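You operate a simulated robot arm through the tools that you are given. There is no shell and no other tool. Be economical: measure what you need, move in short steps, check, and stop when the job is done.

Carry out the task below with a simulated two-armed robot. There is one attempt and no reset: what you move stays moved.

Task
Wipe up the spill on the workbench top with the blue dish cloth and put it back.

The check looks at the end state, three seconds after you hand in, the way a careful person would. Anything else that was tipped, shoved, dropped, spilled or broken makes it a failure. Flat cloth is picked up by pressing the open fingertips on it (5 to 10 N) and closing them slowly along it; thin cloth reads only 2 to 8 mm in the jaws.

Robot
Two 7-joint arms with two-finger parallel grippers on one trunk, on a base that drives. Base frame: it is fixed to the floor where the robot stands at the start and does not move with it; the origin is under the middle of the robot, x ahead of it, y to its left, z up. Readings come in m, degrees, newtons and seconds.
The left shoulder is at the start at [0.07, 0.163, 1.27], the right one opposite. Payload 3.43 kg a hand.
The TCP of each hand is the grasp point between the finger pads, 0.034 m short of the fingertips. In the tool frame z runs along the fingers and y along their closing line. The gripper opens to 0.128 m. The fingers are 0.024 m wide and 0.012 m thick; the gripper's body (0.048 by 0.13 m) begins 0.096 m behind the TCP.
Orientation is told as [roll, pitch, yaw] about the base's x, y, z axes, in that order, counted from this pose: with the fingers straight down and closing along the base's y, the tool's x points along the base's -x, its y along +y and its z along -z.

Tools
- The arms move only by the tool send_rows. It takes "left_deltas", "right_deltas" or both (then of equal length, played together; a hand with none holds still); each is a list of rows, each a list of 7 numbers: the turn, a rotation vector about the base's x, y, z in rad, then the shift along the base's x, y, z in mm, then the opening in per cent of the stroke, from 0 (shut) to 100 (fully open). In form: [[rx, ry, rz, tx, ty, tz, gripper], ...]. A call has 1 to 20 rows; each row is the pose to reach, as a shift and turn from the pose commanded when the call began. A row lasts 0.2 s, in which the tool goes at most 0.05 m and 8.6 degrees; a call with a longer step from one row to the next is refused whole, and so is a gripper value outside its range. Where a pose cannot be reached the arm comes as near as it can. A force on the tool above 40 N (or 10 N above the force at the start of the call, whichever is more), or a blocked arm, ends the call early, and 0.2 s more pass. The fingers move at their own pace (about 0.153 m/s each) and stop on an object; they squeeze with about 25 N. The grip force told is the motor's: it shows also when the fingers shut on nothing. Time passes only in rows, and 0.2 s behind the last, so rows that repeat a pose let the fingers close. The reply holds the time, the measured pose of the TCP, the force on the tool along the base axes, the opening and the grip force, in the units named above and with some noise, with the torque about the TCP (base axes, N m) and any sound that the robot's microphone picked up.
- Cameras (640 x 400 px; columns grow to the right, rows downward): "scene" is now at [0.1167, -0.0484, 1.4786]; the picture's right is [-0.58, -0.81, 0.00], its down [-0.60, 0.43, -0.67] and it looks along [0.54, -0.39, -0.74] (base axes); focal length 285 px, centre (320, 200). "left" rides on the left gripper at [0.076, 0.011, -0.16] in its tool frame; the picture's right is [-0.15, 0.99, 0.00], its down [-0.88, -0.13, -0.46] and it looks along [-0.45, -0.07, 0.89] (tool axes); focal length 234 px, centre (320, 200). "right" rides on the right gripper at [0.076, -0.011, -0.16] in its tool frame; the picture's right is [0.15, 0.99, 0.00], its down [-0.88, 0.13, -0.46] and it looks along [-0.45, 0.07, 0.89] (tool axes); focal length 234 px, centre (320, 200). There is no depth. A picture from a camera that has moved, and an enlarged one, comes with that camera's place and axes in the base frame and with its lens.
- snapshot(camera): a new picture of that camera. It takes no simulated time.
- raise_lower(by): slides the trunk up (or, below 0, down) by that many m; the arms and the scene camera ride with it, the base frame stays. It gives what a move gives, with no picture.
- drive_base(legs): drives the robot by 1 to 6 legs, each [ahead, left, turn to the left] in m, m and degrees, along the robot's own axes; the way and the turn of a leg run together, so that a leg with both is an arc; at most 1.5 m and 180 degrees a leg. The arms and the cameras ride along, it lands a little off, and it stops where it bumps. It gives what a move gives.
- head_to(pan, tilt): turns the head with the scene camera to pan (to the left, within 86 degrees either way) and tilt (down, from -29 to 69), counted from straight ahead of the robot. It gives what a move gives.
- zoom(camera, box): a new picture of the part [left, top, right, bottom] of that camera's present view, enlarged. It takes no simulated time.
- sign_off(): hands the job in; it is judged then, once.

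Work in short steps. Places have to be worked out from the pictures, the camera data and where the tool is seen: move nearer, look again, correct. Check each grasp and each placing, and mend what went wrong. You have 120 turns and 88 pictures in all, those below and enlarged ones among them. Open the grippers and draw the arms clear of the work before you hand the job in, unless the task says otherwise; then end with one line.

The tools are called after "Emit:" as a command line: name --argument value ..., lists and objects as JSON in quotes. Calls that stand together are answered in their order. send_rows: Moves the arms, as the interface text tells. Its arguments: {"type":"object","properties":{"left_deltas":{"type":"array"},"right_deltas":{"type":"array"}},"required":[]} The other tools are called the same way: raise_lower (by) slides the trunk up or down; drive_base (legs) drives the base; head_to (pan, tilt) turns the head that bears the scene camera; snapshot (camera) takes a picture; zoom (camera, box) takes an enlarged picture of a part of a camera's view; sign_off () hands the job in.

At the start:

```text
time_s: 0.0
left_tcp_pos: [0.6436, -0.0127, 1.1569]
left_ee_rot: [0.1, 0.0, 0.0]
left_force: [0.1, -0.3, -0.6]
left_moment: [0.0, 0.0, 0.01]
left_width: 0.128
left_finger_force: 0.1
right_tcp_pos: [0.4023, -0.5184, 1.0913]
right_ee_rot: [0.0, 0.0, 0.1]
right_force: [0.9, 0.1, 0.4]
right_moment: [0.01, 0.02, 0.01]
right_width: 0.1277
right_finger_force: 0.1
trunk travel left (down, up): [-0.75, 0.19]
robot x, y, heading: [-0.0017, 0.0008, -0.4]
head pan, tilt: [-35.7, 47.9]
```

scene: 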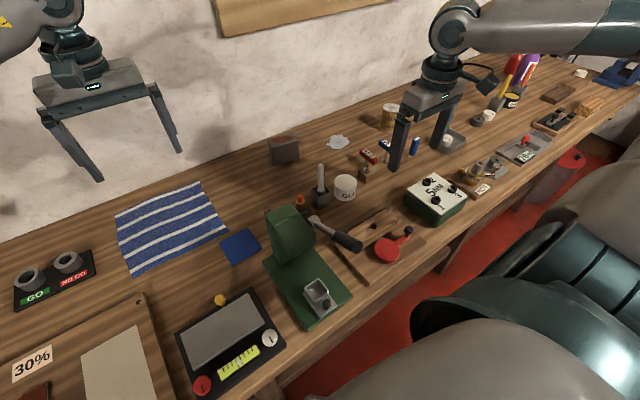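
right: 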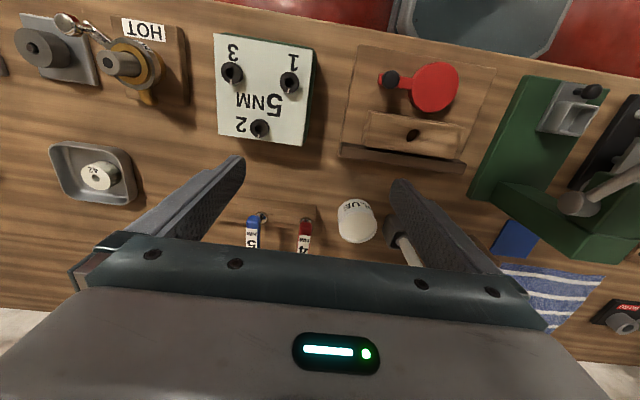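
left: 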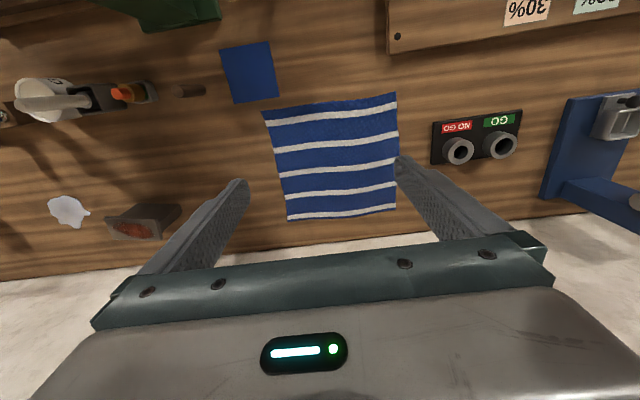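

The striped cloth lies at about x 0.60–0.83, y −0.11–0.12, with the bench top at z≈0.888. The pale patch near (0.73, −0.565) could be the spill, so I'll zoom in to check it and the cloth.

Emit:
zoom --camera "scene" --box '[250, 80, 480, 224]'

Emit:
zoom --camera "scene" --box '[90, 150, 330, 300]'

```text
2.78 times, centred on (365, 152) of scene
camera zoom: at [0.1167, -0.0484, 1.4786], right [-0.58, -0.81, 0.0], down [-0.6, 0.43, -0.67], along [0.54, -0.39, -0.74], focal length 791 px, centre (195, 333)
```

zoom: 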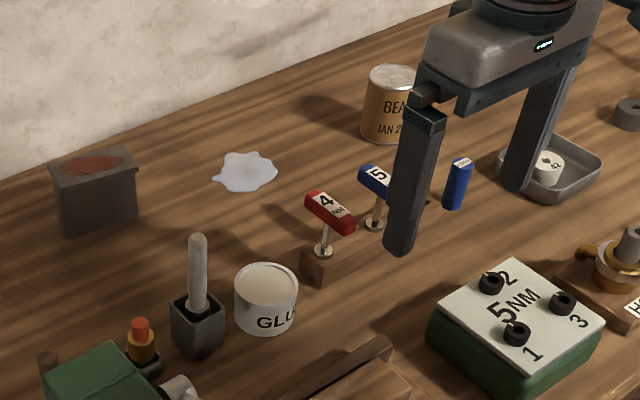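

```text
2.67 times, centred on (210, 225) of scene
camera zoom: at [0.1167, -0.0484, 1.4786], right [-0.58, -0.81, 0.0], down [-0.6, 0.43, -0.67], along [0.54, -0.39, -0.74], focal length 759 px, centre (613, 133)
```

zoom: 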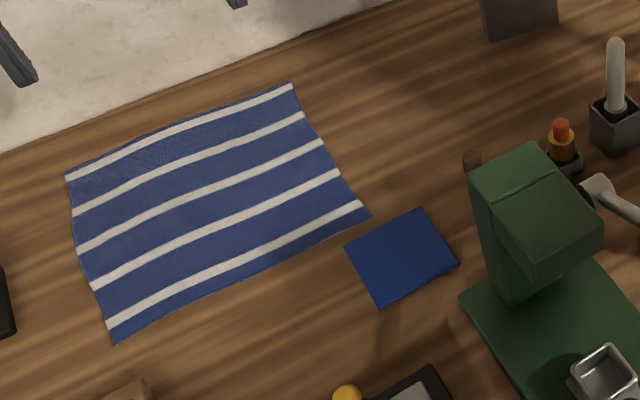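

The clear pale patch looks like a puddle. I'll look along the rest of the bench for other spills, and closely at the small blue square.

Emit:
zoom --camera "left" --box '[200, 20, 420, 230]'

Emit:
zoom --camera "left" --box '[0, 60, 220, 260]'

Emit:
head_to --pan 15 --tilt 45

Emit:
snapshot --camera "scene"

```text
1.90 times, centred on (310, 125) of left
camera zoom: at [0.5694, -0.0016, 1.3163], right [0.15, 0.99, 0.0], down [0.88, -0.13, 0.46], along [0.45, -0.07, -0.89], focal length 446 px, centre (339, 343)
```

zoom: 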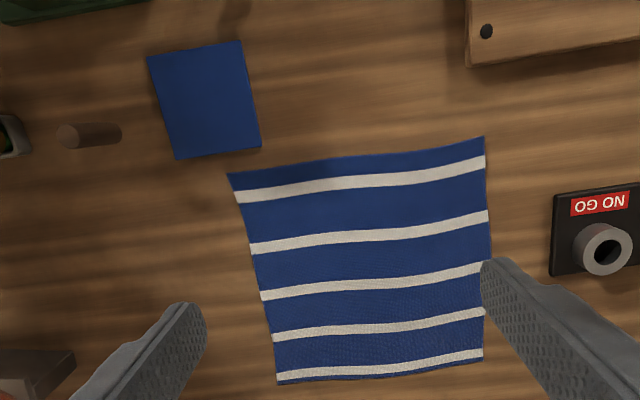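

```text
2.00 times, centred on (110, 160) of left
camera zoom: at [0.5694, -0.0016, 1.3163], right [0.15, 0.99, 0.0], down [0.88, -0.13, 0.46], along [0.45, -0.07, -0.89], focal length 468 px, centre (740, 280)
```

zoom: 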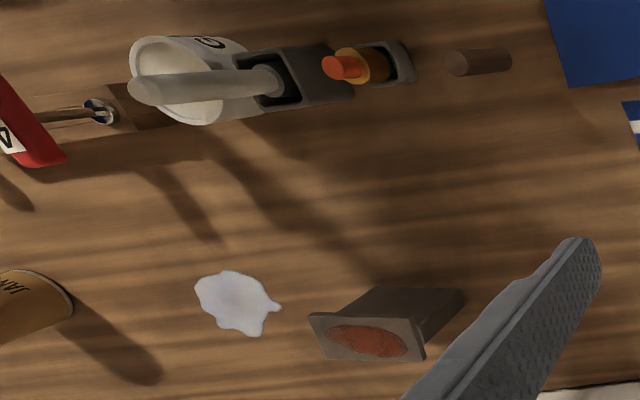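

```text
time_s: 1.2
left_tcp_pos: [0.6445, -0.0122, 1.1566]
left_ee_rot: [0.1, 0.1, 0.1]
left_force: [0.4, 0.7, -0.1]
left_moment: [0.02, -0.03, 0.03]
left_width: 0.1279
left_finger_force: 0.2
right_tcp_pos: [0.4023, -0.5194, 1.0906]
right_ee_rot: [0.0, 0.1, 0.0]
right_force: [0.1, 0.4, 0.5]
right_moment: [-0.01, -0.02, 0.01]
right_width: 0.1281
right_finger_force: 0.1
trunk travel left (down, up): [-0.75, 0.19]
robot x, y, heading: [-0.0043, 0.0018, 0.1]
head pan, tilt: [15.0, 45.0]
```

```text
80 pictures are left
camera scene: at [0.1312, 0.0187, 1.4827], right [0.26, -0.97, 0.0], down [-0.68, -0.18, -0.71], along [0.68, 0.18, -0.71], focal length 285 px, centre (320, 200)
```

scene: 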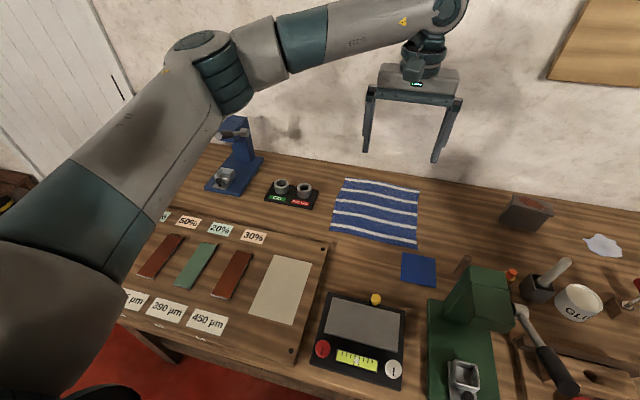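

The only spill is the puddle near (0.73, −0.565), and the striped cloth is the dish cloth. The puddle is too far for the right hand from here. I'll move the left arm aside, then shift the base 0.22 m right so the right hand can reach both the cloth and the puddle.

Emit:
send_rows --left_deltas '[[0, 0, 0, -30, 35, 8, 100], [0, 0, 0, -60, 70, 16, 100], [0, 0, 0, -90, 105, 24, 100], [0, 0, 0, -115, 140, 32, 100], [0, 0, 0, -135, 180, 40, 100], [0, 0, 0, -150, 220, 50, 100], [0, 0, 0, -160, 260, 60, 100], [0, 0, 0, -170, 300, 60, 100], [0, 0, 0, -180, 340, 60, 100], [0, 0, 0, -185, 380, 60, 100], [0, 0, 0, -190, 420, 60, 100]]'

Emit:
drive_base --legs '[[0, -0.22, 0]]'

Emit:
head_to --pan 0 --tilt 45

Emit:
snapshot --camera "scene"

```text
time_s: 3.6
left_tcp_pos: [0.4526, 0.4087, 1.2166]
left_ee_rot: [0.0, 0.0, -0.2]
left_force: [0.0, 1.0, -0.1]
left_moment: [0.0, -0.03, -0.03]
left_width: 0.128
left_finger_force: 0.1
right_tcp_pos: [0.4005, -0.5187, 1.0915]
right_ee_rot: [-0.1, -0.2, 0.0]
right_force: [0.5, -0.8, 0.3]
right_moment: [0.0, -0.03, -0.02]
right_width: 0.128
right_finger_force: 0.0
trunk travel left (down, up): [-0.75, 0.19]
robot x, y, heading: [0.0009, 0.0002, -0.1]
head pan, tilt: [15.0, 45.0]
```

```text
time_s: 5.3
left_tcp_pos: [0.4553, 0.1897, 1.2153]
left_ee_rot: [-0.1, -0.1, -0.1]
left_force: [0.1, -0.4, 0.7]
left_moment: [-0.01, -0.03, 0.03]
left_width: 0.128
left_finger_force: 0.1
right_tcp_pos: [0.402, -0.7362, 1.0903]
right_ee_rot: [0.0, -0.1, -0.1]
right_force: [0.2, 0.3, 0.9]
right_moment: [0.0, 0.02, -0.01]
right_width: 0.1283
right_finger_force: 0.0
trunk travel left (down, up): [-0.75, 0.19]
robot x, y, heading: [0.0002, -0.2176, -0.4]
head pan, tilt: [15.0, 45.0]
```

```text
time_s: 6.0
left_tcp_pos: [0.4556, 0.1875, 1.2178]
left_ee_rot: [-0.1, 0.0, 0.1]
left_force: [-0.7, 0.0, -0.1]
left_moment: [0.03, 0.0, 0.0]
left_width: 0.1278
left_finger_force: 0.1
right_tcp_pos: [0.4023, -0.7377, 1.09]
right_ee_rot: [0.0, 0.0, 0.0]
right_force: [-0.2, -0.2, 0.0]
right_moment: [0.01, 0.03, 0.02]
right_width: 0.128
right_finger_force: 0.0
trunk travel left (down, up): [-0.75, 0.19]
robot x, y, heading: [0.0006, -0.2168, -0.0]
head pan, tilt: [0.0, 45.0]
```

```text
79 pictures are left
camera scene: at [0.1337, -0.221, 1.4827], right [0.0, -1.0, 0.0], down [-0.71, 0.0, -0.71], along [0.71, 0.0, -0.71], focal length 285 px, centre (320, 200)
```

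scene: 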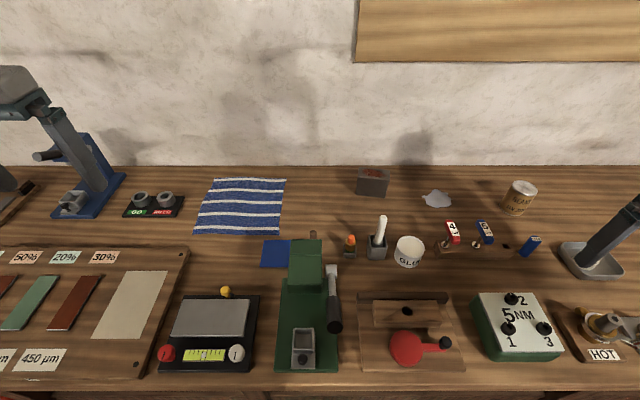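

The view is clear. The cloth's near edge is at x≈0.605, with y from −0.116 to 0.114. I'll raise the right hand and bring it above the middle of that edge at (0.635, 0.0), moving the left hand a little further out.

Emit:
send_rows --right_deltas '[[0, 0, 0, 0, 10, 45, 100], [0, 0, 0, 5, 30, 85, 100], [0, 0, 0, 15, 60, 115, 100], [0, 0, 0, 30, 100, 130, 100], [0, 0, 0, 45, 145, 130, 100], [0, 0, 0, 60, 190, 130, 100], [0, 0, 0, 75, 235, 130, 100], [0, 0, 0, 90, 280, 130, 100], [0, 0, 0, 105, 325, 130, 100], [0, 0, 0, 120, 370, 130, 100], [0, 0, 0, 135, 415, 130, 100], [0, 0, 0, 150, 460, 130, 100], [0, 0, 0, 165, 505, 130, 100], [0, 0, 0, 180, 550, 130, 100], [0, 0, 0, 195, 595, 130, 100], [0, 0, 0, 210, 640, 130, 100], [0, 0, 0, 222, 685, 120, 100], [0, 0, 0, 233, 722, 100, 80], [0, 0, 0, 233, 737, 60, 50], [0, 0, 0, 233, 737, 20, 50]]' --left_deltas '[[0, 0, 0, 0, 10, 0, 100], [0, 0, 0, 0, 20, 0, 100], [0, 0, 0, 0, 30, 0, 100], [0, 0, 0, 0, 40, 0, 100], [0, 0, 0, 0, 50, 0, 100], [0, 0, 0, 0, 60, 0, 100], [0, 0, 0, 0, 70, 0, 100], [0, 0, 0, 0, 80, 0, 100], [0, 0, 0, 0, 90, 0, 100], [0, 0, 0, 0, 100, 0, 100], [0, 0, 0, 0, 100, 0, 100], [0, 0, 0, 0, 100, 0, 100], [0, 0, 0, 0, 100, 0, 100], [0, 0, 0, 0, 100, 0, 100], [0, 0, 0, 0, 100, 0, 100], [0, 0, 0, 0, 100, 0, 100], [0, 0, 0, 0, 100, 0, 100], [0, 0, 0, 0, 100, 0, 100], [0, 0, 0, 0, 100, 0, 100], [0, 0, 0, 0, 100, 0, 100]]'

Emit:
snapshot --camera "right"

Emit:
snapshot --camera "scene"

```text
time_s: 10.2
left_tcp_pos: [0.4552, 0.2882, 1.2171]
left_ee_rot: [0.0, 0.0, 0.1]
left_force: [0.5, 0.3, 0.3]
left_moment: [0.0, 0.02, -0.02]
left_width: 0.1278
left_finger_force: 0.0
right_tcp_pos: [0.4988, -0.3384, 1.209]
right_ee_rot: [0.0, 0.1, 0.0]
right_force: [-1.1, 0.4, 0.2]
right_moment: [0.01, 0.03, -0.02]
right_width: 0.064
right_finger_force: 0.1
right hand out of reach, approached as far as the arm can: row 11, 12, 13, 14, 15, 16, 17, 18, 19, 20
trunk travel left (down, up): [-0.75, 0.19]
robot x, y, heading: [-0.0015, -0.2185, -0.3]
head pan, tilt: [0.0, 45.0]
```

```text
78 pictures are left
camera right: at [0.4216, -0.3507, 1.3694], right [-0.15, 0.99, 0.0], down [0.88, 0.13, 0.46], along [0.45, 0.07, -0.89], focal length 234 px, centre (320, 200)
```

right: 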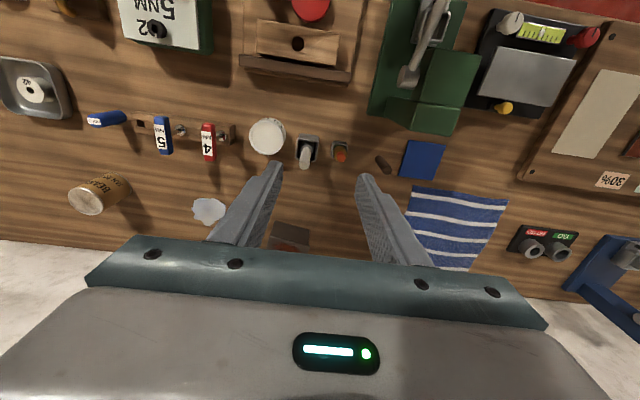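

```text
77 pictures are left
camera scene: at [0.1341, -0.2201, 1.4826], right [0.0, -1.0, 0.0], down [-0.71, 0.0, -0.71], along [0.71, 0.0, -0.71], focal length 285 px, centre (320, 200)
```

scene: 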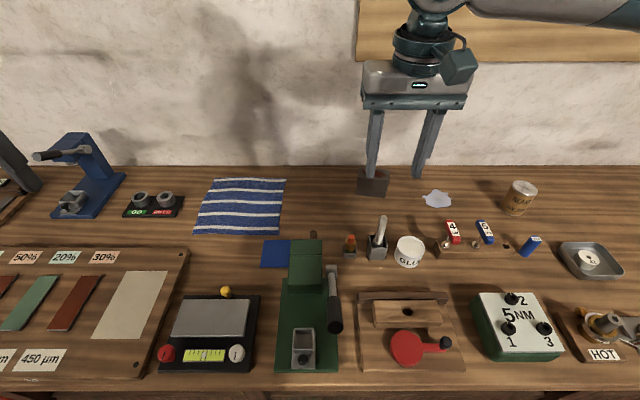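

The right hand can't cross over, but the left hand can reach the cloth from this base position. I'll back the right hand off to its own side and bring the left hand above the near edge of the cloth.

Emit:
send_rows --right_deltas '[[0, 0, 0, 0, -40, 0, 100], [0, 0, 0, -10, -80, 0, 100], [0, 0, 0, -20, -120, 0, 100], [0, 0, 0, -30, -160, 0, 100], [0, 0, 0, -40, -200, 0, 100], [0, 0, 0, -50, -240, 0, 100], [0, 0, 0, -60, -280, 0, 100], [0, 0, 0, -70, -320, 0, 100], [0, 0, 0, -80, -360, 0, 100], [0, 0, 0, -90, -390, 0, 100], [0, 0, 0, -90, -390, 0, 100], [0, 0, 0, -90, -390, 0, 100], [0, 0, 0, -90, -390, 0, 100]]' --left_deltas '[[0, 0, 0, 0, 0, 0, 100], [0, 0, 0, 10, -30, -10, 100], [0, 0, 0, 30, -65, -20, 100], [0, 0, 0, 50, -100, -30, 100], [0, 0, 0, 75, -135, -40, 90], [0, 0, 0, 100, -170, -55, 80], [0, 0, 0, 125, -205, -70, 70], [0, 0, 0, 150, -240, -85, 60], [0, 0, 0, 170, -270, -105, 50], [0, 0, 0, 180, -288, -140, 50], [0, 0, 0, 180, -288, -175, 50], [0, 0, 0, 180, -288, -210, 50], [0, 0, 0, 180, -288, -240, 50]]'

Emit:
snapshot --camera "left"

Emit:
snapshot --camera "scene"

```text
time_s: 13.0
left_tcp_pos: [0.6353, 0.0005, 0.9777]
left_ee_rot: [0.0, 0.0, -0.1]
left_force: [0.4, 0.1, -1.0]
left_moment: [0.01, 0.02, 0.01]
left_width: 0.0641
left_finger_force: 0.0
right_tcp_pos: [0.4122, -0.7226, 1.2035]
right_ee_rot: [0.0, 0.0, 0.0]
right_force: [-0.9, -0.4, -0.6]
right_moment: [0.01, 0.0, -0.03]
right_width: 0.1281
right_finger_force: 0.0
trunk travel left (down, up): [-0.75, 0.19]
robot x, y, heading: [-0.002, -0.2203, -0.3]
head pan, tilt: [0.0, 45.0]
```

```text
76 pictures are left
camera left: at [0.5603, 0.0117, 1.1364], right [0.15, 0.99, 0.0], down [0.88, -0.13, 0.46], along [0.45, -0.07, -0.89], focal length 234 px, centre (320, 200)
```

left: 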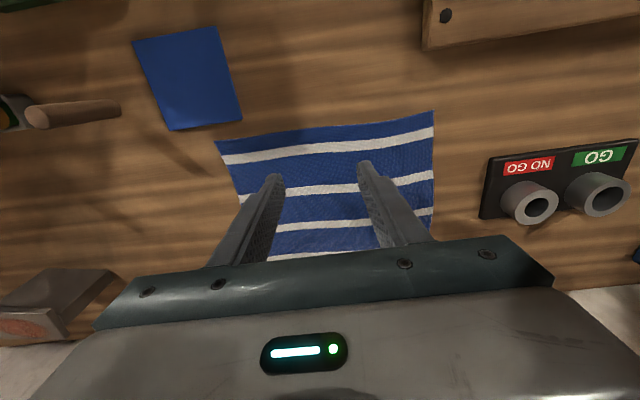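

```text
75 pictures are left
camera scene: at [0.134, -0.2203, 1.4827], right [0.0, -1.0, 0.0], down [-0.71, 0.0, -0.71], along [0.71, 0.0, -0.71], focal length 285 px, centre (320, 200)
```

scene: 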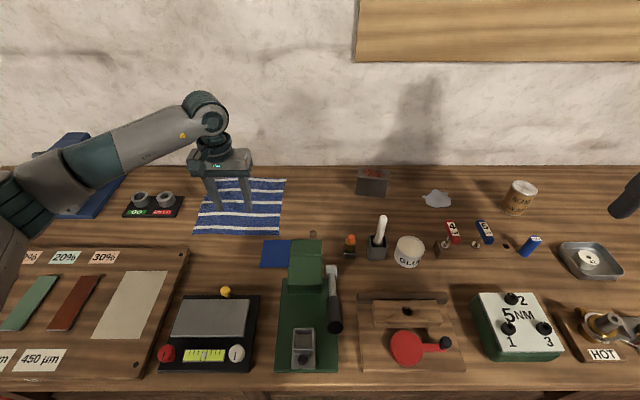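

The fingertips are over the near part of the cloth. I'll lower gently towards contact, expected at TCP z≈0.922.

Emit:
send_rows --left_deltas '[[0, 0, 0, 0, 0, -30, 50], [0, 0, 0, 0, 0, -46, 50], [0, 0, 0, 0, 0, -52, 50], [0, 0, 0, 0, 0, -54, 50], [0, 0, 0, 0, 0, -55, 50]]'

```text
time_s: 14.2
left_tcp_pos: [0.635, 0.0006, 0.9217]
left_ee_rot: [0.0, 0.0, 0.0]
left_force: [-0.2, -0.2, 0.5]
left_moment: [0.0, -0.02, -0.02]
left_width: 0.0639
left_finger_force: 0.1
right_tcp_pos: [0.4131, -0.7224, 1.2041]
right_ee_rot: [0.0, 0.0, 0.0]
right_force: [0.1, -0.4, 0.1]
right_moment: [0.02, 0.03, -0.01]
right_width: 0.128
right_finger_force: 0.1
trunk travel left (down, up): [-0.75, 0.19]
robot x, y, heading: [0.0016, -0.2168, 0.1]
head pan, tilt: [0.0, 45.0]
```

No contact force yet, so I'll continue down in 1 mm steps.

Emit:
send_rows --left_deltas '[[0, 0, 0, 0, 0, -1, 50], [0, 0, 0, 0, 0, -2, 50], [0, 0, 0, 0, 0, -3, 50]]'

```text
time_s: 15.0
left_tcp_pos: [0.635, 0.0005, 0.9195]
left_ee_rot: [0.1, 0.0, 0.0]
left_force: [0.2, 0.2, 0.2]
left_moment: [0.04, -0.02, -0.02]
left_width: 0.0639
left_finger_force: 0.1
right_tcp_pos: [0.4125, -0.722, 1.2041]
right_ee_rot: [0.1, 0.1, 0.0]
right_force: [0.8, -0.2, -0.1]
right_moment: [0.0, 0.03, 0.01]
right_width: 0.1282
right_finger_force: 0.0
trunk travel left (down, up): [-0.75, 0.19]
robot x, y, heading: [-0.0025, -0.2173, -0.1]
head pan, tilt: [0.0, 45.0]
```

Still free of contact, so I'll go a few millimetres lower.

Emit:
send_rows --left_deltas '[[0, 0, 0, 0, 0, -1, 50], [0, 0, 0, 0, 0, -2, 50], [0, 0, 0, 0, 0, -3, 50], [0, 0, 0, 0, 0, -4, 50]]'

```text
time_s: 16.0
left_tcp_pos: [0.6346, 0.0011, 0.9159]
left_ee_rot: [0.0, 0.0, -0.1]
left_force: [0.2, 1.2, 2.2]
left_moment: [0.07, -0.02, -0.01]
left_width: 0.0639
left_finger_force: 0.1
right_tcp_pos: [0.4122, -0.7217, 1.2033]
right_ee_rot: [0.0, 0.0, 0.0]
right_force: [-0.1, 0.8, 0.1]
right_moment: [0.0, -0.01, 0.01]
right_width: 0.1279
right_finger_force: 0.1
trunk travel left (down, up): [-0.75, 0.19]
robot x, y, heading: [-0.0031, -0.2154, 0.1]
head pan, tilt: [0.0, 45.0]
```

Contact has begun at 2.2 N. I'll add about 2 mm to press.

Emit:
send_rows --left_deltas '[[0, 0, 0, 0, 0, -1, 50], [0, 0, 0, 0, 0, -1.5, 50]]'

```text
time_s: 16.6
left_tcp_pos: [0.634, 0.0002, 0.9166]
left_ee_rot: [0.1, -0.2, 0.0]
left_force: [2.4, 2.5, 15.5]
left_moment: [0.28, -0.02, -0.09]
left_width: 0.0644
left_finger_force: 0.6
right_tcp_pos: [0.412, -0.7221, 1.2048]
right_ee_rot: [0.0, -0.1, 0.0]
right_force: [0.4, 0.3, -0.4]
right_moment: [0.04, 0.01, 0.02]
right_width: 0.1279
right_finger_force: 0.0
trunk travel left (down, up): [-0.75, 0.19]
robot x, y, heading: [0.0002, -0.2166, -0.1]
head pan, tilt: [0.0, 45.0]
```

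15.5 N is too hard. I'll back off 0.8 mm to get into the 5–10 N band, then close slowly.

Emit:
send_rows --left_deltas '[[0, 0, 0, 0, 0, 0.8, 50], [0, 0, 0, 0, 0, 0.8, 46], [0, 0, 0, 0, 0, 0.8, 42]]'

```text
time_s: 17.4
left_tcp_pos: [0.6335, -0.0016, 0.9154]
left_ee_rot: [0.0, 0.0, -0.1]
left_force: [0.7, -1.6, 14.6]
left_moment: [0.04, 0.03, 0.0]
left_width: 0.0523
left_finger_force: 0.0
right_tcp_pos: [0.4103, -0.724, 1.2033]
right_ee_rot: [-0.1, -0.1, 0.0]
right_force: [-0.3, 0.1, -0.4]
right_moment: [0.0, 0.01, 0.01]
right_width: 0.1278
right_finger_force: 0.1
trunk travel left (down, up): [-0.75, 0.19]
robot x, y, heading: [0.0005, -0.2185, -0.1]
head pan, tilt: [0.0, 45.0]
```

The force is still 14.6 N, so I'll ease up another 0.7 mm and keep closing slowly.

Emit:
send_rows --left_deltas '[[0, 0, 0, 0, 0, 0.7, 40], [0, 0, 0, 0, 0, 0.7, 37], [0, 0, 0, 0, 0, 0.7, 34], [0, 0, 0, 0, 0, 0.7, 31]]'

Emit:
zoom --camera "left" --box '[190, 90, 460, 260]'

```text
time_s: 18.4
left_tcp_pos: [0.6328, 0.0006, 0.9152]
left_ee_rot: [0.0, -0.1, -0.1]
left_force: [-0.2, 0.2, 10.6]
left_moment: [0.05, 0.04, 0.02]
left_width: 0.0385
left_finger_force: 0.1
right_tcp_pos: [0.4118, -0.7215, 1.2042]
right_ee_rot: [0.0, -0.1, -0.1]
right_force: [-0.2, 0.6, -0.4]
right_moment: [0.02, -0.01, 0.0]
right_width: 0.1281
right_finger_force: 0.0
trunk travel left (down, up): [-0.75, 0.19]
robot x, y, heading: [-0.0006, -0.2187, -0.5]
head pan, tilt: [0.0, 45.0]
```

```text
2.35 times, centred on (325, 175) of left
camera zoom: at [0.559, 0.0116, 1.0746], right [0.15, 0.99, 0.0], down [0.88, -0.13, 0.46], along [0.45, -0.07, -0.89], focal length 551 px, centre (308, 259)
```

zoom: 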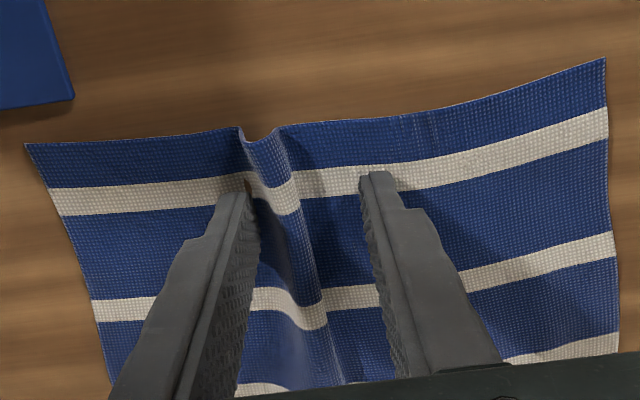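

It's gathering well, with a fold rising between the fingers. I'll keep closing.

Emit:
send_rows --left_deltas '[[0, 0, 0, 0, 0, 0.2, 27], [0, 0, 0, 0, 0, 0.2, 23], [0, 0, 0, 0, 0, 0.2, 19], [0, 0, 0, 0, 0, 0.2, 15], [0, 0, 0, 0, 0, 0.2, 11], [0, 0, 0, 0, 0, 0.2, 7], [0, 0, 0, 0, 0, 0.2, 3], [0, 0, 0, 0, 0, 0.2, 0], [0, 0, 0, 0, 0, 0.2, 0]]'

Emit:
zoom --camera "left" --box '[190, 90, 460, 260]'

```text
time_s: 20.4
left_tcp_pos: [0.6342, 0.0011, 0.9157]
left_ee_rot: [0.0, 0.0, 0.0]
left_force: [0.2, -0.2, 6.0]
left_moment: [0.01, 0.03, 0.01]
left_width: 0.0028
left_finger_force: 25.0
right_tcp_pos: [0.4115, -0.7224, 1.2039]
right_ee_rot: [0.0, -0.1, 0.0]
right_force: [1.0, 0.0, -0.8]
right_moment: [0.0, 0.02, -0.03]
right_width: 0.1279
right_finger_force: 0.0
trunk travel left (down, up): [-0.75, 0.19]
robot x, y, heading: [-0.0015, -0.2167, 0.1]
head pan, tilt: [0.0, 45.0]
```

```text
2.35 times, centred on (325, 175) of left
camera zoom: at [0.5593, 0.0118, 1.0747], right [0.15, 0.99, 0.0], down [0.88, -0.13, 0.46], along [0.45, -0.07, -0.89], focal length 551 px, centre (308, 259)
```

zoom: 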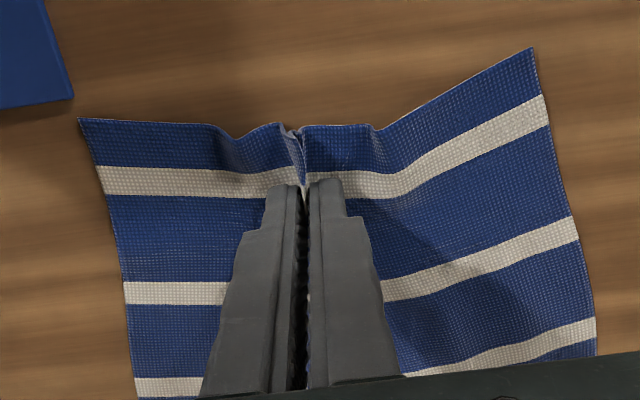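

The cloth is pinched: 2.8 mm in the jaws at 25 N. I'll lift and move forward so it peels off the bench and hangs freely.

Emit:
send_rows --left_deltas '[[0, 0, 0, 0, 0, 15, 0], [0, 0, 0, 5, 0, 40, 0], [0, 0, 0, 12, 0, 70, 0], [0, 0, 0, 20, 0, 100, 0], [0, 0, 0, 30, 0, 130, 0], [0, 0, 0, 40, 0, 160, 0], [0, 0, 0, 50, 0, 190, 0], [0, 0, 0, 60, 0, 220, 0], [0, 0, 0, 65, 0, 250, 0], [0, 0, 0, 70, 0, 280, 0], [0, 0, 0, 70, 0, 310, 0], [0, 0, 0, 70, 0, 340, 0]]'

Emit:
snapshot --camera "scene"

```text
time_s: 23.0
left_tcp_pos: [0.7033, 0.0012, 1.2553]
left_ee_rot: [0.0, -0.1, -0.1]
left_force: [0.3, -1.0, 0.7]
left_moment: [0.04, -0.01, 0.0]
left_width: 0.0027
left_finger_force: 24.7
right_tcp_pos: [0.4117, -0.7221, 1.2033]
right_ee_rot: [0.0, 0.0, 0.1]
right_force: [0.5, 0.1, 0.7]
right_moment: [0.0, 0.0, 0.0]
right_width: 0.1284
right_finger_force: 0.0
trunk travel left (down, up): [-0.75, 0.19]
robot x, y, heading: [-0.0014, -0.2209, -0.2]
head pan, tilt: [0.0, 45.0]
```

```text
72 pictures are left
camera scene: at [0.133, -0.2207, 1.4827], right [0.0, -1.0, 0.0], down [-0.71, 0.0, -0.71], along [0.71, 0.0, -0.71], focal length 285 px, centre (320, 200)
```

scene: 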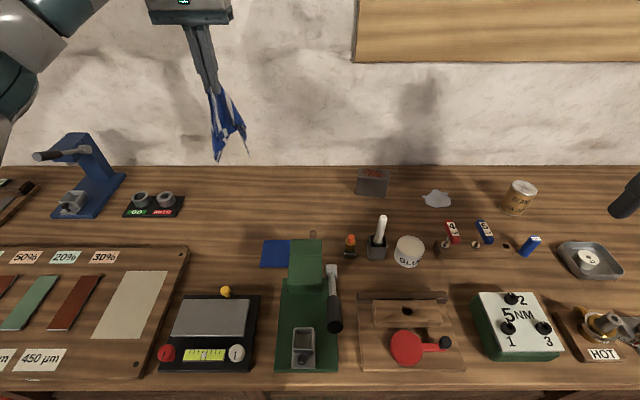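

The cloth hangs free, with its lowest point near z 1.0. Before driving right about 0.5 m, I'll look to the right for tall objects in the way of the right arm.

Emit:
head_to --pan -45 --tilt 40

Emit:
snapshot --camera "scene"

```text
time_s: 24.2
left_tcp_pos: [0.7046, 0.0004, 1.2553]
left_ee_rot: [0.0, -0.1, -0.1]
left_force: [-0.1, 0.3, 1.3]
left_moment: [0.03, 0.0, -0.01]
left_width: 0.0028
left_finger_force: 24.7
right_tcp_pos: [0.4128, -0.7224, 1.2032]
right_ee_rot: [0.0, 0.0, 0.0]
right_force: [0.5, 0.1, 0.3]
right_moment: [-0.04, 0.02, -0.01]
right_width: 0.1278
right_finger_force: 0.1
trunk travel left (down, up): [-0.75, 0.19]
robot x, y, heading: [-0.0035, -0.2197, 0.1]
head pan, tilt: [-45.0, 40.0]
```

```text
71 pictures are left
camera scene: at [0.1125, -0.2803, 1.4899], right [-0.71, -0.71, 0.0], down [-0.45, 0.45, -0.77], along [0.54, -0.54, -0.64], focal length 285 px, centre (320, 200)
```

scene: 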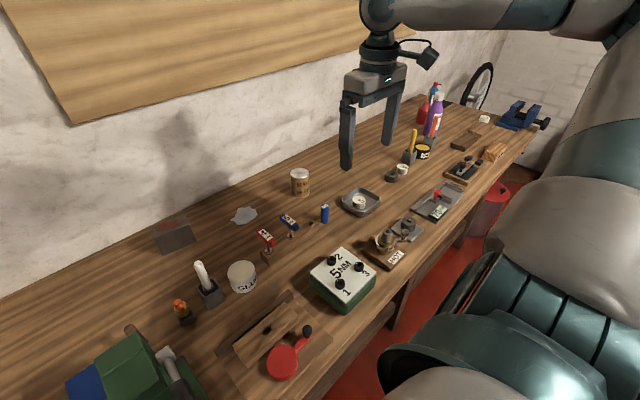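

The route is clear: the spray bottles are at y≈−1.47 and the floor is free. I'll drive right 0.5 m with the cloth held.

Emit:
drive_base --legs '[[0, -0.5, 0]]'

Emit:
head_to --pan 5 --tilt 40

Emit:
snapshot --camera "scene"

Emit:
snapshot --camera "left"

```text
time_s: 27.1
left_tcp_pos: [0.7033, -0.501, 1.2553]
left_ee_rot: [0.0, -0.1, 0.1]
left_force: [-0.5, -0.8, 0.0]
left_moment: [-0.02, -0.04, 0.0]
left_width: 0.0028
left_finger_force: 24.9
right_tcp_pos: [0.4112, -1.224, 1.2042]
right_ee_rot: [0.0, -0.1, 0.0]
right_force: [0.0, 1.0, -0.3]
right_moment: [0.0, -0.01, -0.04]
right_width: 0.1281
right_finger_force: 0.1
trunk travel left (down, up): [-0.75, 0.19]
robot x, y, heading: [0.0013, -0.7186, -0.0]
head pan, tilt: [-45.0, 40.0]
```

```text
time_s: 28.3
left_tcp_pos: [0.7037, -0.5022, 1.2533]
left_ee_rot: [-0.1, 0.0, -0.1]
left_force: [-0.7, 1.2, 0.9]
left_moment: [-0.05, 0.01, 0.01]
left_width: 0.003
left_finger_force: 25.0
right_tcp_pos: [0.4114, -1.2243, 1.2033]
right_ee_rot: [0.0, -0.1, 0.0]
right_force: [-0.2, 0.6, 0.9]
right_moment: [0.01, 0.01, -0.03]
right_width: 0.1278
right_finger_force: 0.1
trunk travel left (down, up): [-0.75, 0.19]
robot x, y, heading: [-0.0016, -0.7207, 0.1]
head pan, tilt: [5.0, 40.0]
```

```text
70 pictures are left
camera scene: at [0.1366, -0.7154, 1.4899], right [0.09, -1.0, 0.0], down [-0.64, -0.05, -0.77], along [0.76, 0.07, -0.64], focal length 285 px, centre (320, 200)
```

scene: 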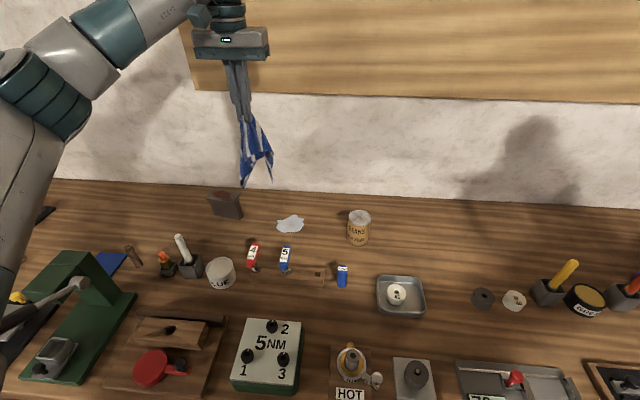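

```text
69 pictures are left
camera left: at [0.6297, -0.4905, 1.4144], right [0.15, 0.99, 0.0], down [0.88, -0.13, 0.46], along [0.45, -0.07, -0.89], focal length 234 px, centre (320, 200)
```

left: 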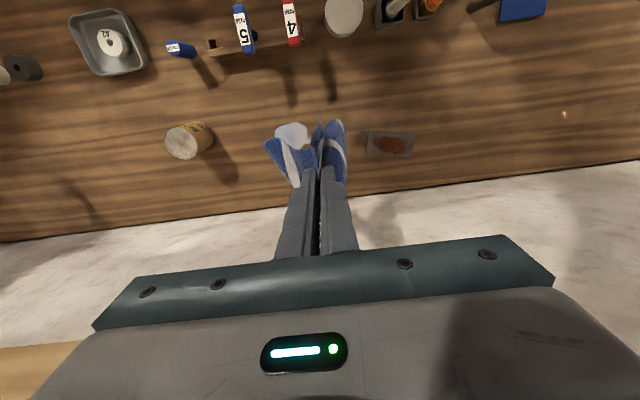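

The spill is confirmed at (0.735, −0.57). The block's edge is at y −0.415, the can's edge at y −0.735 and the screwdriver heads at x<0.6. I'll centre the cloth over the spill and lower it partway.

Emit:
send_rows --left_deltas '[[0, 0, 0, 10, -25, 0, 0], [0, 0, 0, 25, -50, 0, 0], [0, 0, 0, 35, -69, 0, 0], [0, 0, 0, 35, -69, -30, 0], [0, 0, 0, 35, -69, -60, 0], [0, 0, 0, 35, -69, -90, 0], [0, 0, 0, 35, -69, -120, 0], [0, 0, 0, 35, -69, -150, 0], [0, 0, 0, 35, -69, -180, 0], [0, 0, 0, 35, -69, -200, 0]]'

Emit:
snapshot --camera "scene"

Emit:
snapshot --camera "left"

```text
time_s: 30.5
left_tcp_pos: [0.7392, -0.5704, 1.053]
left_ee_rot: [0.0, 0.0, 0.0]
left_force: [-0.4, -0.1, 0.7]
left_moment: [-0.04, 0.02, -0.04]
left_width: 0.0026
left_finger_force: 25.0
right_tcp_pos: [0.4117, -1.2246, 1.2036]
right_ee_rot: [0.0, -0.1, 0.0]
right_force: [0.2, -1.5, 0.0]
right_moment: [-0.03, -0.02, 0.0]
right_width: 0.1281
right_finger_force: 0.1
trunk travel left (down, up): [-0.75, 0.19]
robot x, y, heading: [-0.0007, -0.7212, -0.5]
head pan, tilt: [5.0, 40.0]
```

```text
68 pictures are left
camera scene: at [0.1369, -0.7151, 1.4899], right [0.09, -1.0, 0.0], down [-0.64, -0.06, -0.77], along [0.76, 0.07, -0.64], focal length 285 px, centre (320, 200)
```

scene: 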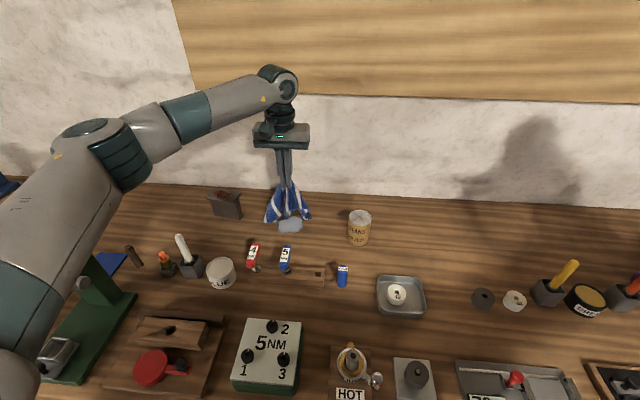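

```text
67 pictures are left
camera left: at [0.6647, -0.559, 1.2134], right [0.15, 0.99, 0.0], down [0.88, -0.13, 0.46], along [0.45, -0.07, -0.89], focal length 234 px, centre (320, 200)
```

left: 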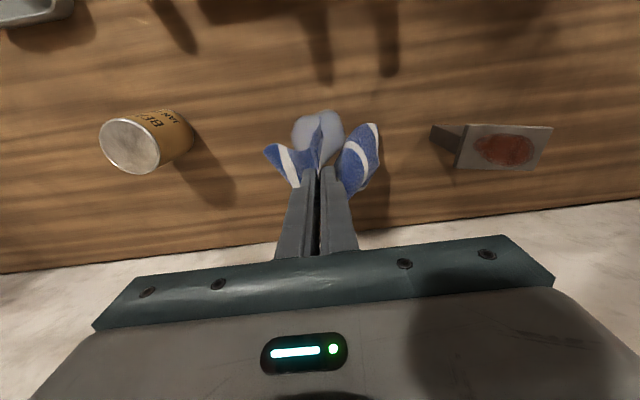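

The cloth falls mostly on the far side of the hand. I'll draw towards the robot as I lower so it drapes over the spill.

Emit:
send_rows --left_deltas '[[0, 0, 0, -10, 0, -25, 0], [0, 0, 0, -20, 0, -50, 0], [0, 0, 0, -30, 0, -75, 0], [0, 0, 0, -35, 0, -95, 0], [0, 0, 0, -35, 0, -110, 0], [0, 0, 0, -35, 0, -120, 0]]'

Emit:
snapshot --camera "left"

Emit:
zoom --camera "scene" --box '[180, 140, 400, 290]'

```text
time_s: 31.9
left_tcp_pos: [0.7032, -0.5709, 0.9361]
left_ee_rot: [-0.1, 0.1, -0.1]
left_force: [-0.1, 0.2, 0.1]
left_moment: [0.0, -0.02, -0.03]
left_width: 0.0032
left_finger_force: 25.5
right_tcp_pos: [0.4118, -1.2243, 1.2035]
right_ee_rot: [-0.1, 0.0, -0.1]
right_force: [0.9, 0.9, 0.5]
right_moment: [0.01, -0.01, 0.01]
right_width: 0.128
right_finger_force: 0.1
trunk travel left (down, up): [-0.75, 0.19]
robot x, y, heading: [-0.0012, -0.722, -0.1]
head pan, tilt: [5.0, 40.0]
```

```text
66 pictures are left
camera left: at [0.629, -0.5596, 1.094], right [0.15, 0.99, 0.0], down [0.88, -0.13, 0.46], along [0.45, -0.07, -0.89], focal length 234 px, centre (320, 200)
```

left: 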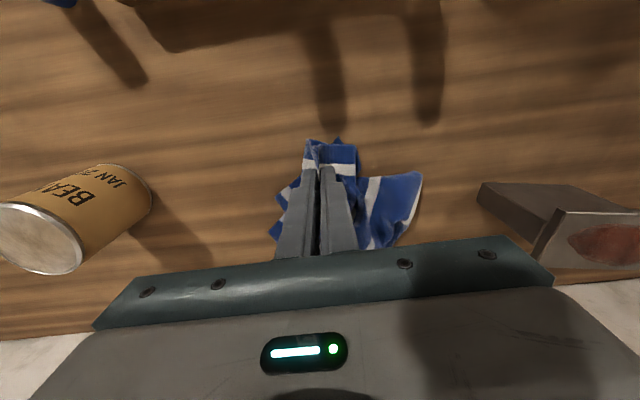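

```text
2.67 times, centred on (290, 215) of scene
camera zoom: at [0.1366, -0.7153, 1.4899], right [0.09, -1.0, 0.0], down [-0.64, -0.06, -0.77], along [0.76, 0.07, -0.64], focal length 759 px, centre (400, 160)
```

zoom: 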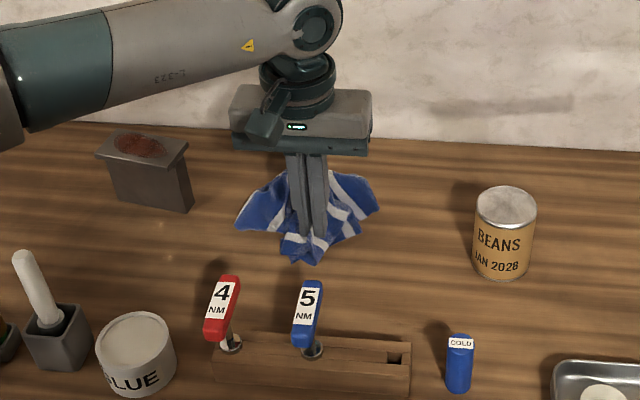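

The cloth is bunched on the spill. I'll press down gradually and watch the force.

Emit:
send_rows --left_deltas '[[0, 0, 0, 10, 0, -6, 0], [0, 0, 0, 20, 0, -10, 0], [0, 0, 0, 25, 0, -13, 0], [0, 0, 0, 30, 0, -15, 0]]'

```text
time_s: 32.9
left_tcp_pos: [0.7344, -0.5717, 0.9188]
left_ee_rot: [0.0, 0.0, 0.1]
left_force: [-1.7, 0.0, 2.5]
left_moment: [-0.01, 0.03, -0.05]
left_width: 0.0029
left_finger_force: 24.8
right_tcp_pos: [0.4121, -1.2247, 1.2042]
right_ee_rot: [0.0, 0.0, 0.0]
right_force: [0.4, -0.8, -0.3]
right_moment: [0.02, 0.0, 0.0]
right_width: 0.1283
right_finger_force: 0.0
trunk travel left (down, up): [-0.75, 0.19]
robot x, y, heading: [0.0, -0.7231, -0.3]
head pan, tilt: [5.0, 40.0]
```

There's light pressing contact at 2.5 N. I'll press about 1.5 mm more and wipe in a zigzag across the puddle.

Emit:
send_rows --left_deltas '[[0, 0, 0, 0, 0, -1, 0], [0, 0, 0, 15, 15, -1.5, 0], [0, 0, 0, 30, 35, -1.5, 0], [0, 0, 0, 15, 40, -1.5, 0], [0, 0, 0, -10, 40, -1.5, 0], [0, 0, 0, -35, 40, -1.5, 0], [0, 0, 0, -35, 20, -1.5, 0], [0, 0, 0, -10, 20, -1.5, 0], [0, 0, 0, 15, 20, -1.5, 0], [0, 0, 0, 35, 10, -1.5, 0], [0, 0, 0, 10, 0, -1.5, 0], [0, 0, 0, -15, 0, -1.5, 0], [0, 0, 0, -38, -10, -1.5, 0], [0, 0, 0, -15, -20, -1.5, 0], [0, 0, 0, 10, -20, -1.5, 0], [0, 0, 0, 35, -25, -1.5, 0], [0, 0, 0, 30, -42, -1.5, 0], [0, 0, 0, 5, -42, -1.5, 0], [0, 0, 0, -20, -42, -1.5, 0], [0, 0, 0, -38, -40, -1.5, 0]]'

Emit:
zoom --camera "scene" --box '[180, 140, 400, 290]'

Emit:
snapshot --camera "left"

```text
time_s: 37.1
left_tcp_pos: [0.6945, -0.6111, 0.92]
left_ee_rot: [0.0, 0.0, -0.1]
left_force: [0.7, 0.2, 0.1]
left_moment: [-0.01, 0.04, 0.02]
left_width: 0.0029
left_finger_force: 25.3
right_tcp_pos: [0.4113, -1.2242, 1.2035]
right_ee_rot: [0.0, 0.0, 0.0]
right_force: [0.0, 0.0, 0.4]
right_moment: [-0.01, -0.03, 0.01]
right_width: 0.1279
right_finger_force: 0.0
trunk travel left (down, up): [-0.75, 0.19]
robot x, y, heading: [-0.0022, -0.72, 0.1]
head pan, tilt: [5.0, 40.0]
```

```text
2.67 times, centred on (290, 215) of scene
camera zoom: at [0.1362, -0.7152, 1.49], right [0.09, -1.0, 0.0], down [-0.64, -0.06, -0.77], along [0.76, 0.07, -0.64], focal length 759 px, centre (400, 160)
```

zoom: 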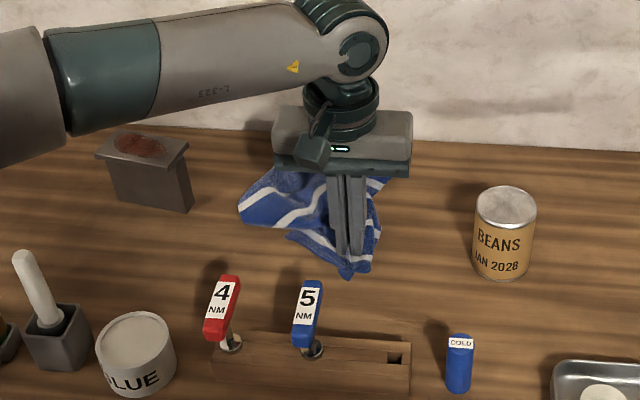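

```text
63 pictures are left
camera left: at [0.6202, -0.5999, 1.0779], right [0.15, 0.99, 0.0], down [0.88, -0.13, 0.46], along [0.45, -0.07, -0.89], focal length 234 px, centre (320, 200)
```

left: 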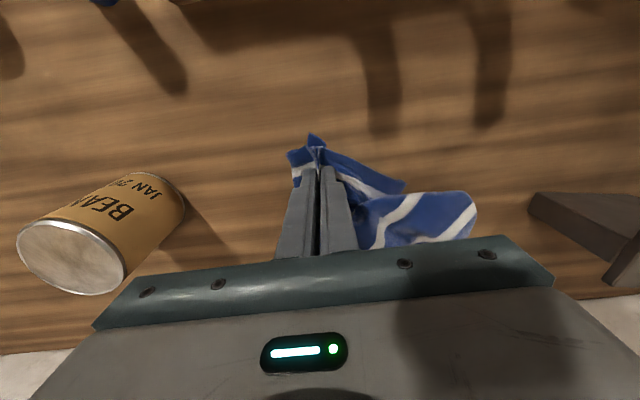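

The force reads about zero at this end, so some of that pass was light. I'll do a second pass back over the area about 3 mm lower.

Emit:
send_rows --left_deltas '[[0, 0, 0, 0, 0, -2, 0], [0, 0, 0, 20, 2, -3, 0], [0, 0, 0, 40, 4, -3, 0], [0, 0, 0, 60, 6, -3, 0], [0, 0, 0, 75, 15, -3, 0], [0, 0, 0, 60, 20, -3, 0], [0, 0, 0, 40, 20, -3, 0], [0, 0, 0, 20, 20, -3, 0], [0, 0, 0, 5, 25, -3, 0], [0, 0, 0, 5, 40, -3, 0], [0, 0, 0, 25, 40, -3, 0], [0, 0, 0, 45, 40, -3, 0], [0, 0, 0, 65, 45, -3, 0], [0, 0, 0, 72, 60, -3, 0], [0, 0, 0, 50, 60, -3, 0], [0, 0, 0, 30, 60, -3, 0], [0, 0, 0, 10, 62, -3, 0], [0, 0, 0, 5, 75, -3, 0], [0, 0, 0, 25, 80, -3, 0], [0, 0, 0, 45, 80, -3, 0]]'

Emit:
zoom --camera "scene" --box '[180, 140, 400, 290]'

```text
time_s: 41.3
left_tcp_pos: [0.7388, -0.5309, 0.9176]
left_ee_rot: [0.1, 0.0, 0.0]
left_force: [-3.6, 0.3, 10.0]
left_moment: [-0.08, 0.2, -0.02]
left_width: 0.003
left_finger_force: 25.1
right_tcp_pos: [0.4103, -1.2247, 1.2045]
right_ee_rot: [0.1, -0.1, 0.0]
right_force: [-0.3, -0.3, 0.5]
right_moment: [0.03, 0.02, 0.01]
right_width: 0.1279
right_finger_force: 0.0
trunk travel left (down, up): [-0.75, 0.19]
robot x, y, heading: [0.002, -0.7174, 0.1]
head pan, tilt: [5.0, 40.0]
```

```text
2.67 times, centred on (290, 215) of scene
camera zoom: at [0.1348, -0.7164, 1.4901], right [0.09, -1.0, 0.0], down [-0.64, -0.05, -0.77], along [0.76, 0.07, -0.64], focal length 759 px, centre (400, 160)
```

zoom: 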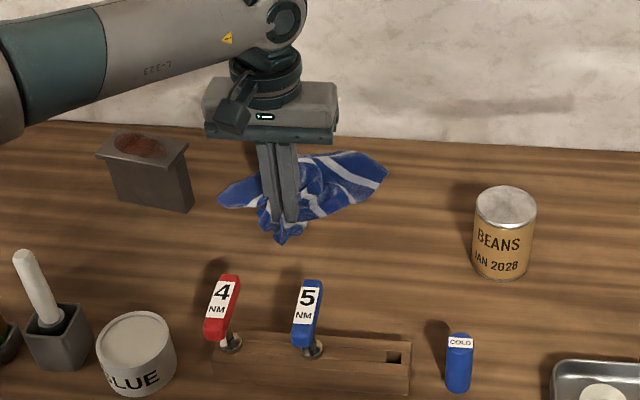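

A 10 N press with no puddle showing around the cloth. I'll lift it to see what is underneath.

Emit:
send_rows --left_deltas '[[0, 0, 0, 0, 0, 30, 0], [0, 0, 0, 0, 0, 70, 0], [0, 0, 0, 0, 0, 110, 0], [0, 0, 0, 0, 0, 150, 0], [0, 0, 0, 0, 0, 190, 0], [0, 0, 0, 0, 0, 230, 0], [0, 0, 0, 0, 0, 270, 0], [0, 0, 0, 0, 0, 310, 0], [0, 0, 0, 0, 0, 335, 0], [0, 0, 0, 0, 0, 335, 0]]'

Emit:
zoom --camera "scene" --box '[180, 140, 400, 290]'

Emit:
snapshot --camera "left"

```text
time_s: 43.5
left_tcp_pos: [0.7423, -0.5315, 1.2517]
left_ee_rot: [0.0, 0.0, 0.0]
left_force: [0.9, -0.2, -0.3]
left_moment: [0.01, 0.02, 0.0]
left_width: 0.0028
left_finger_force: 24.9
right_tcp_pos: [0.4116, -1.2237, 1.2034]
right_ee_rot: [0.0, 0.0, -0.1]
right_force: [-0.4, 0.6, -0.4]
right_moment: [-0.03, -0.01, -0.02]
right_width: 0.1279
right_finger_force: 0.1
trunk travel left (down, up): [-0.75, 0.19]
robot x, y, heading: [-0.0015, -0.7228, -0.5]
head pan, tilt: [5.0, 40.0]
```

```text
2.67 times, centred on (290, 215) of scene
camera zoom: at [0.1369, -0.715, 1.4899], right [0.09, -1.0, 0.0], down [-0.64, -0.06, -0.77], along [0.76, 0.07, -0.64], focal length 759 px, centre (400, 160)
```

zoom: 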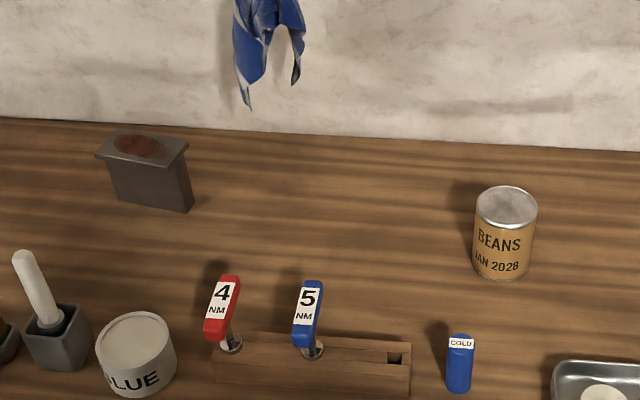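

```text
60 pictures are left
camera left: at [0.6673, -0.5201, 1.4103], right [0.15, 0.99, 0.0], down [0.88, -0.13, 0.46], along [0.45, -0.07, -0.89], focal length 234 px, centre (320, 200)
```

left: 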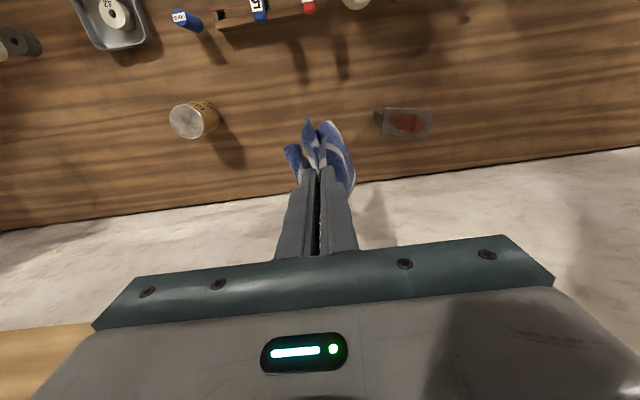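

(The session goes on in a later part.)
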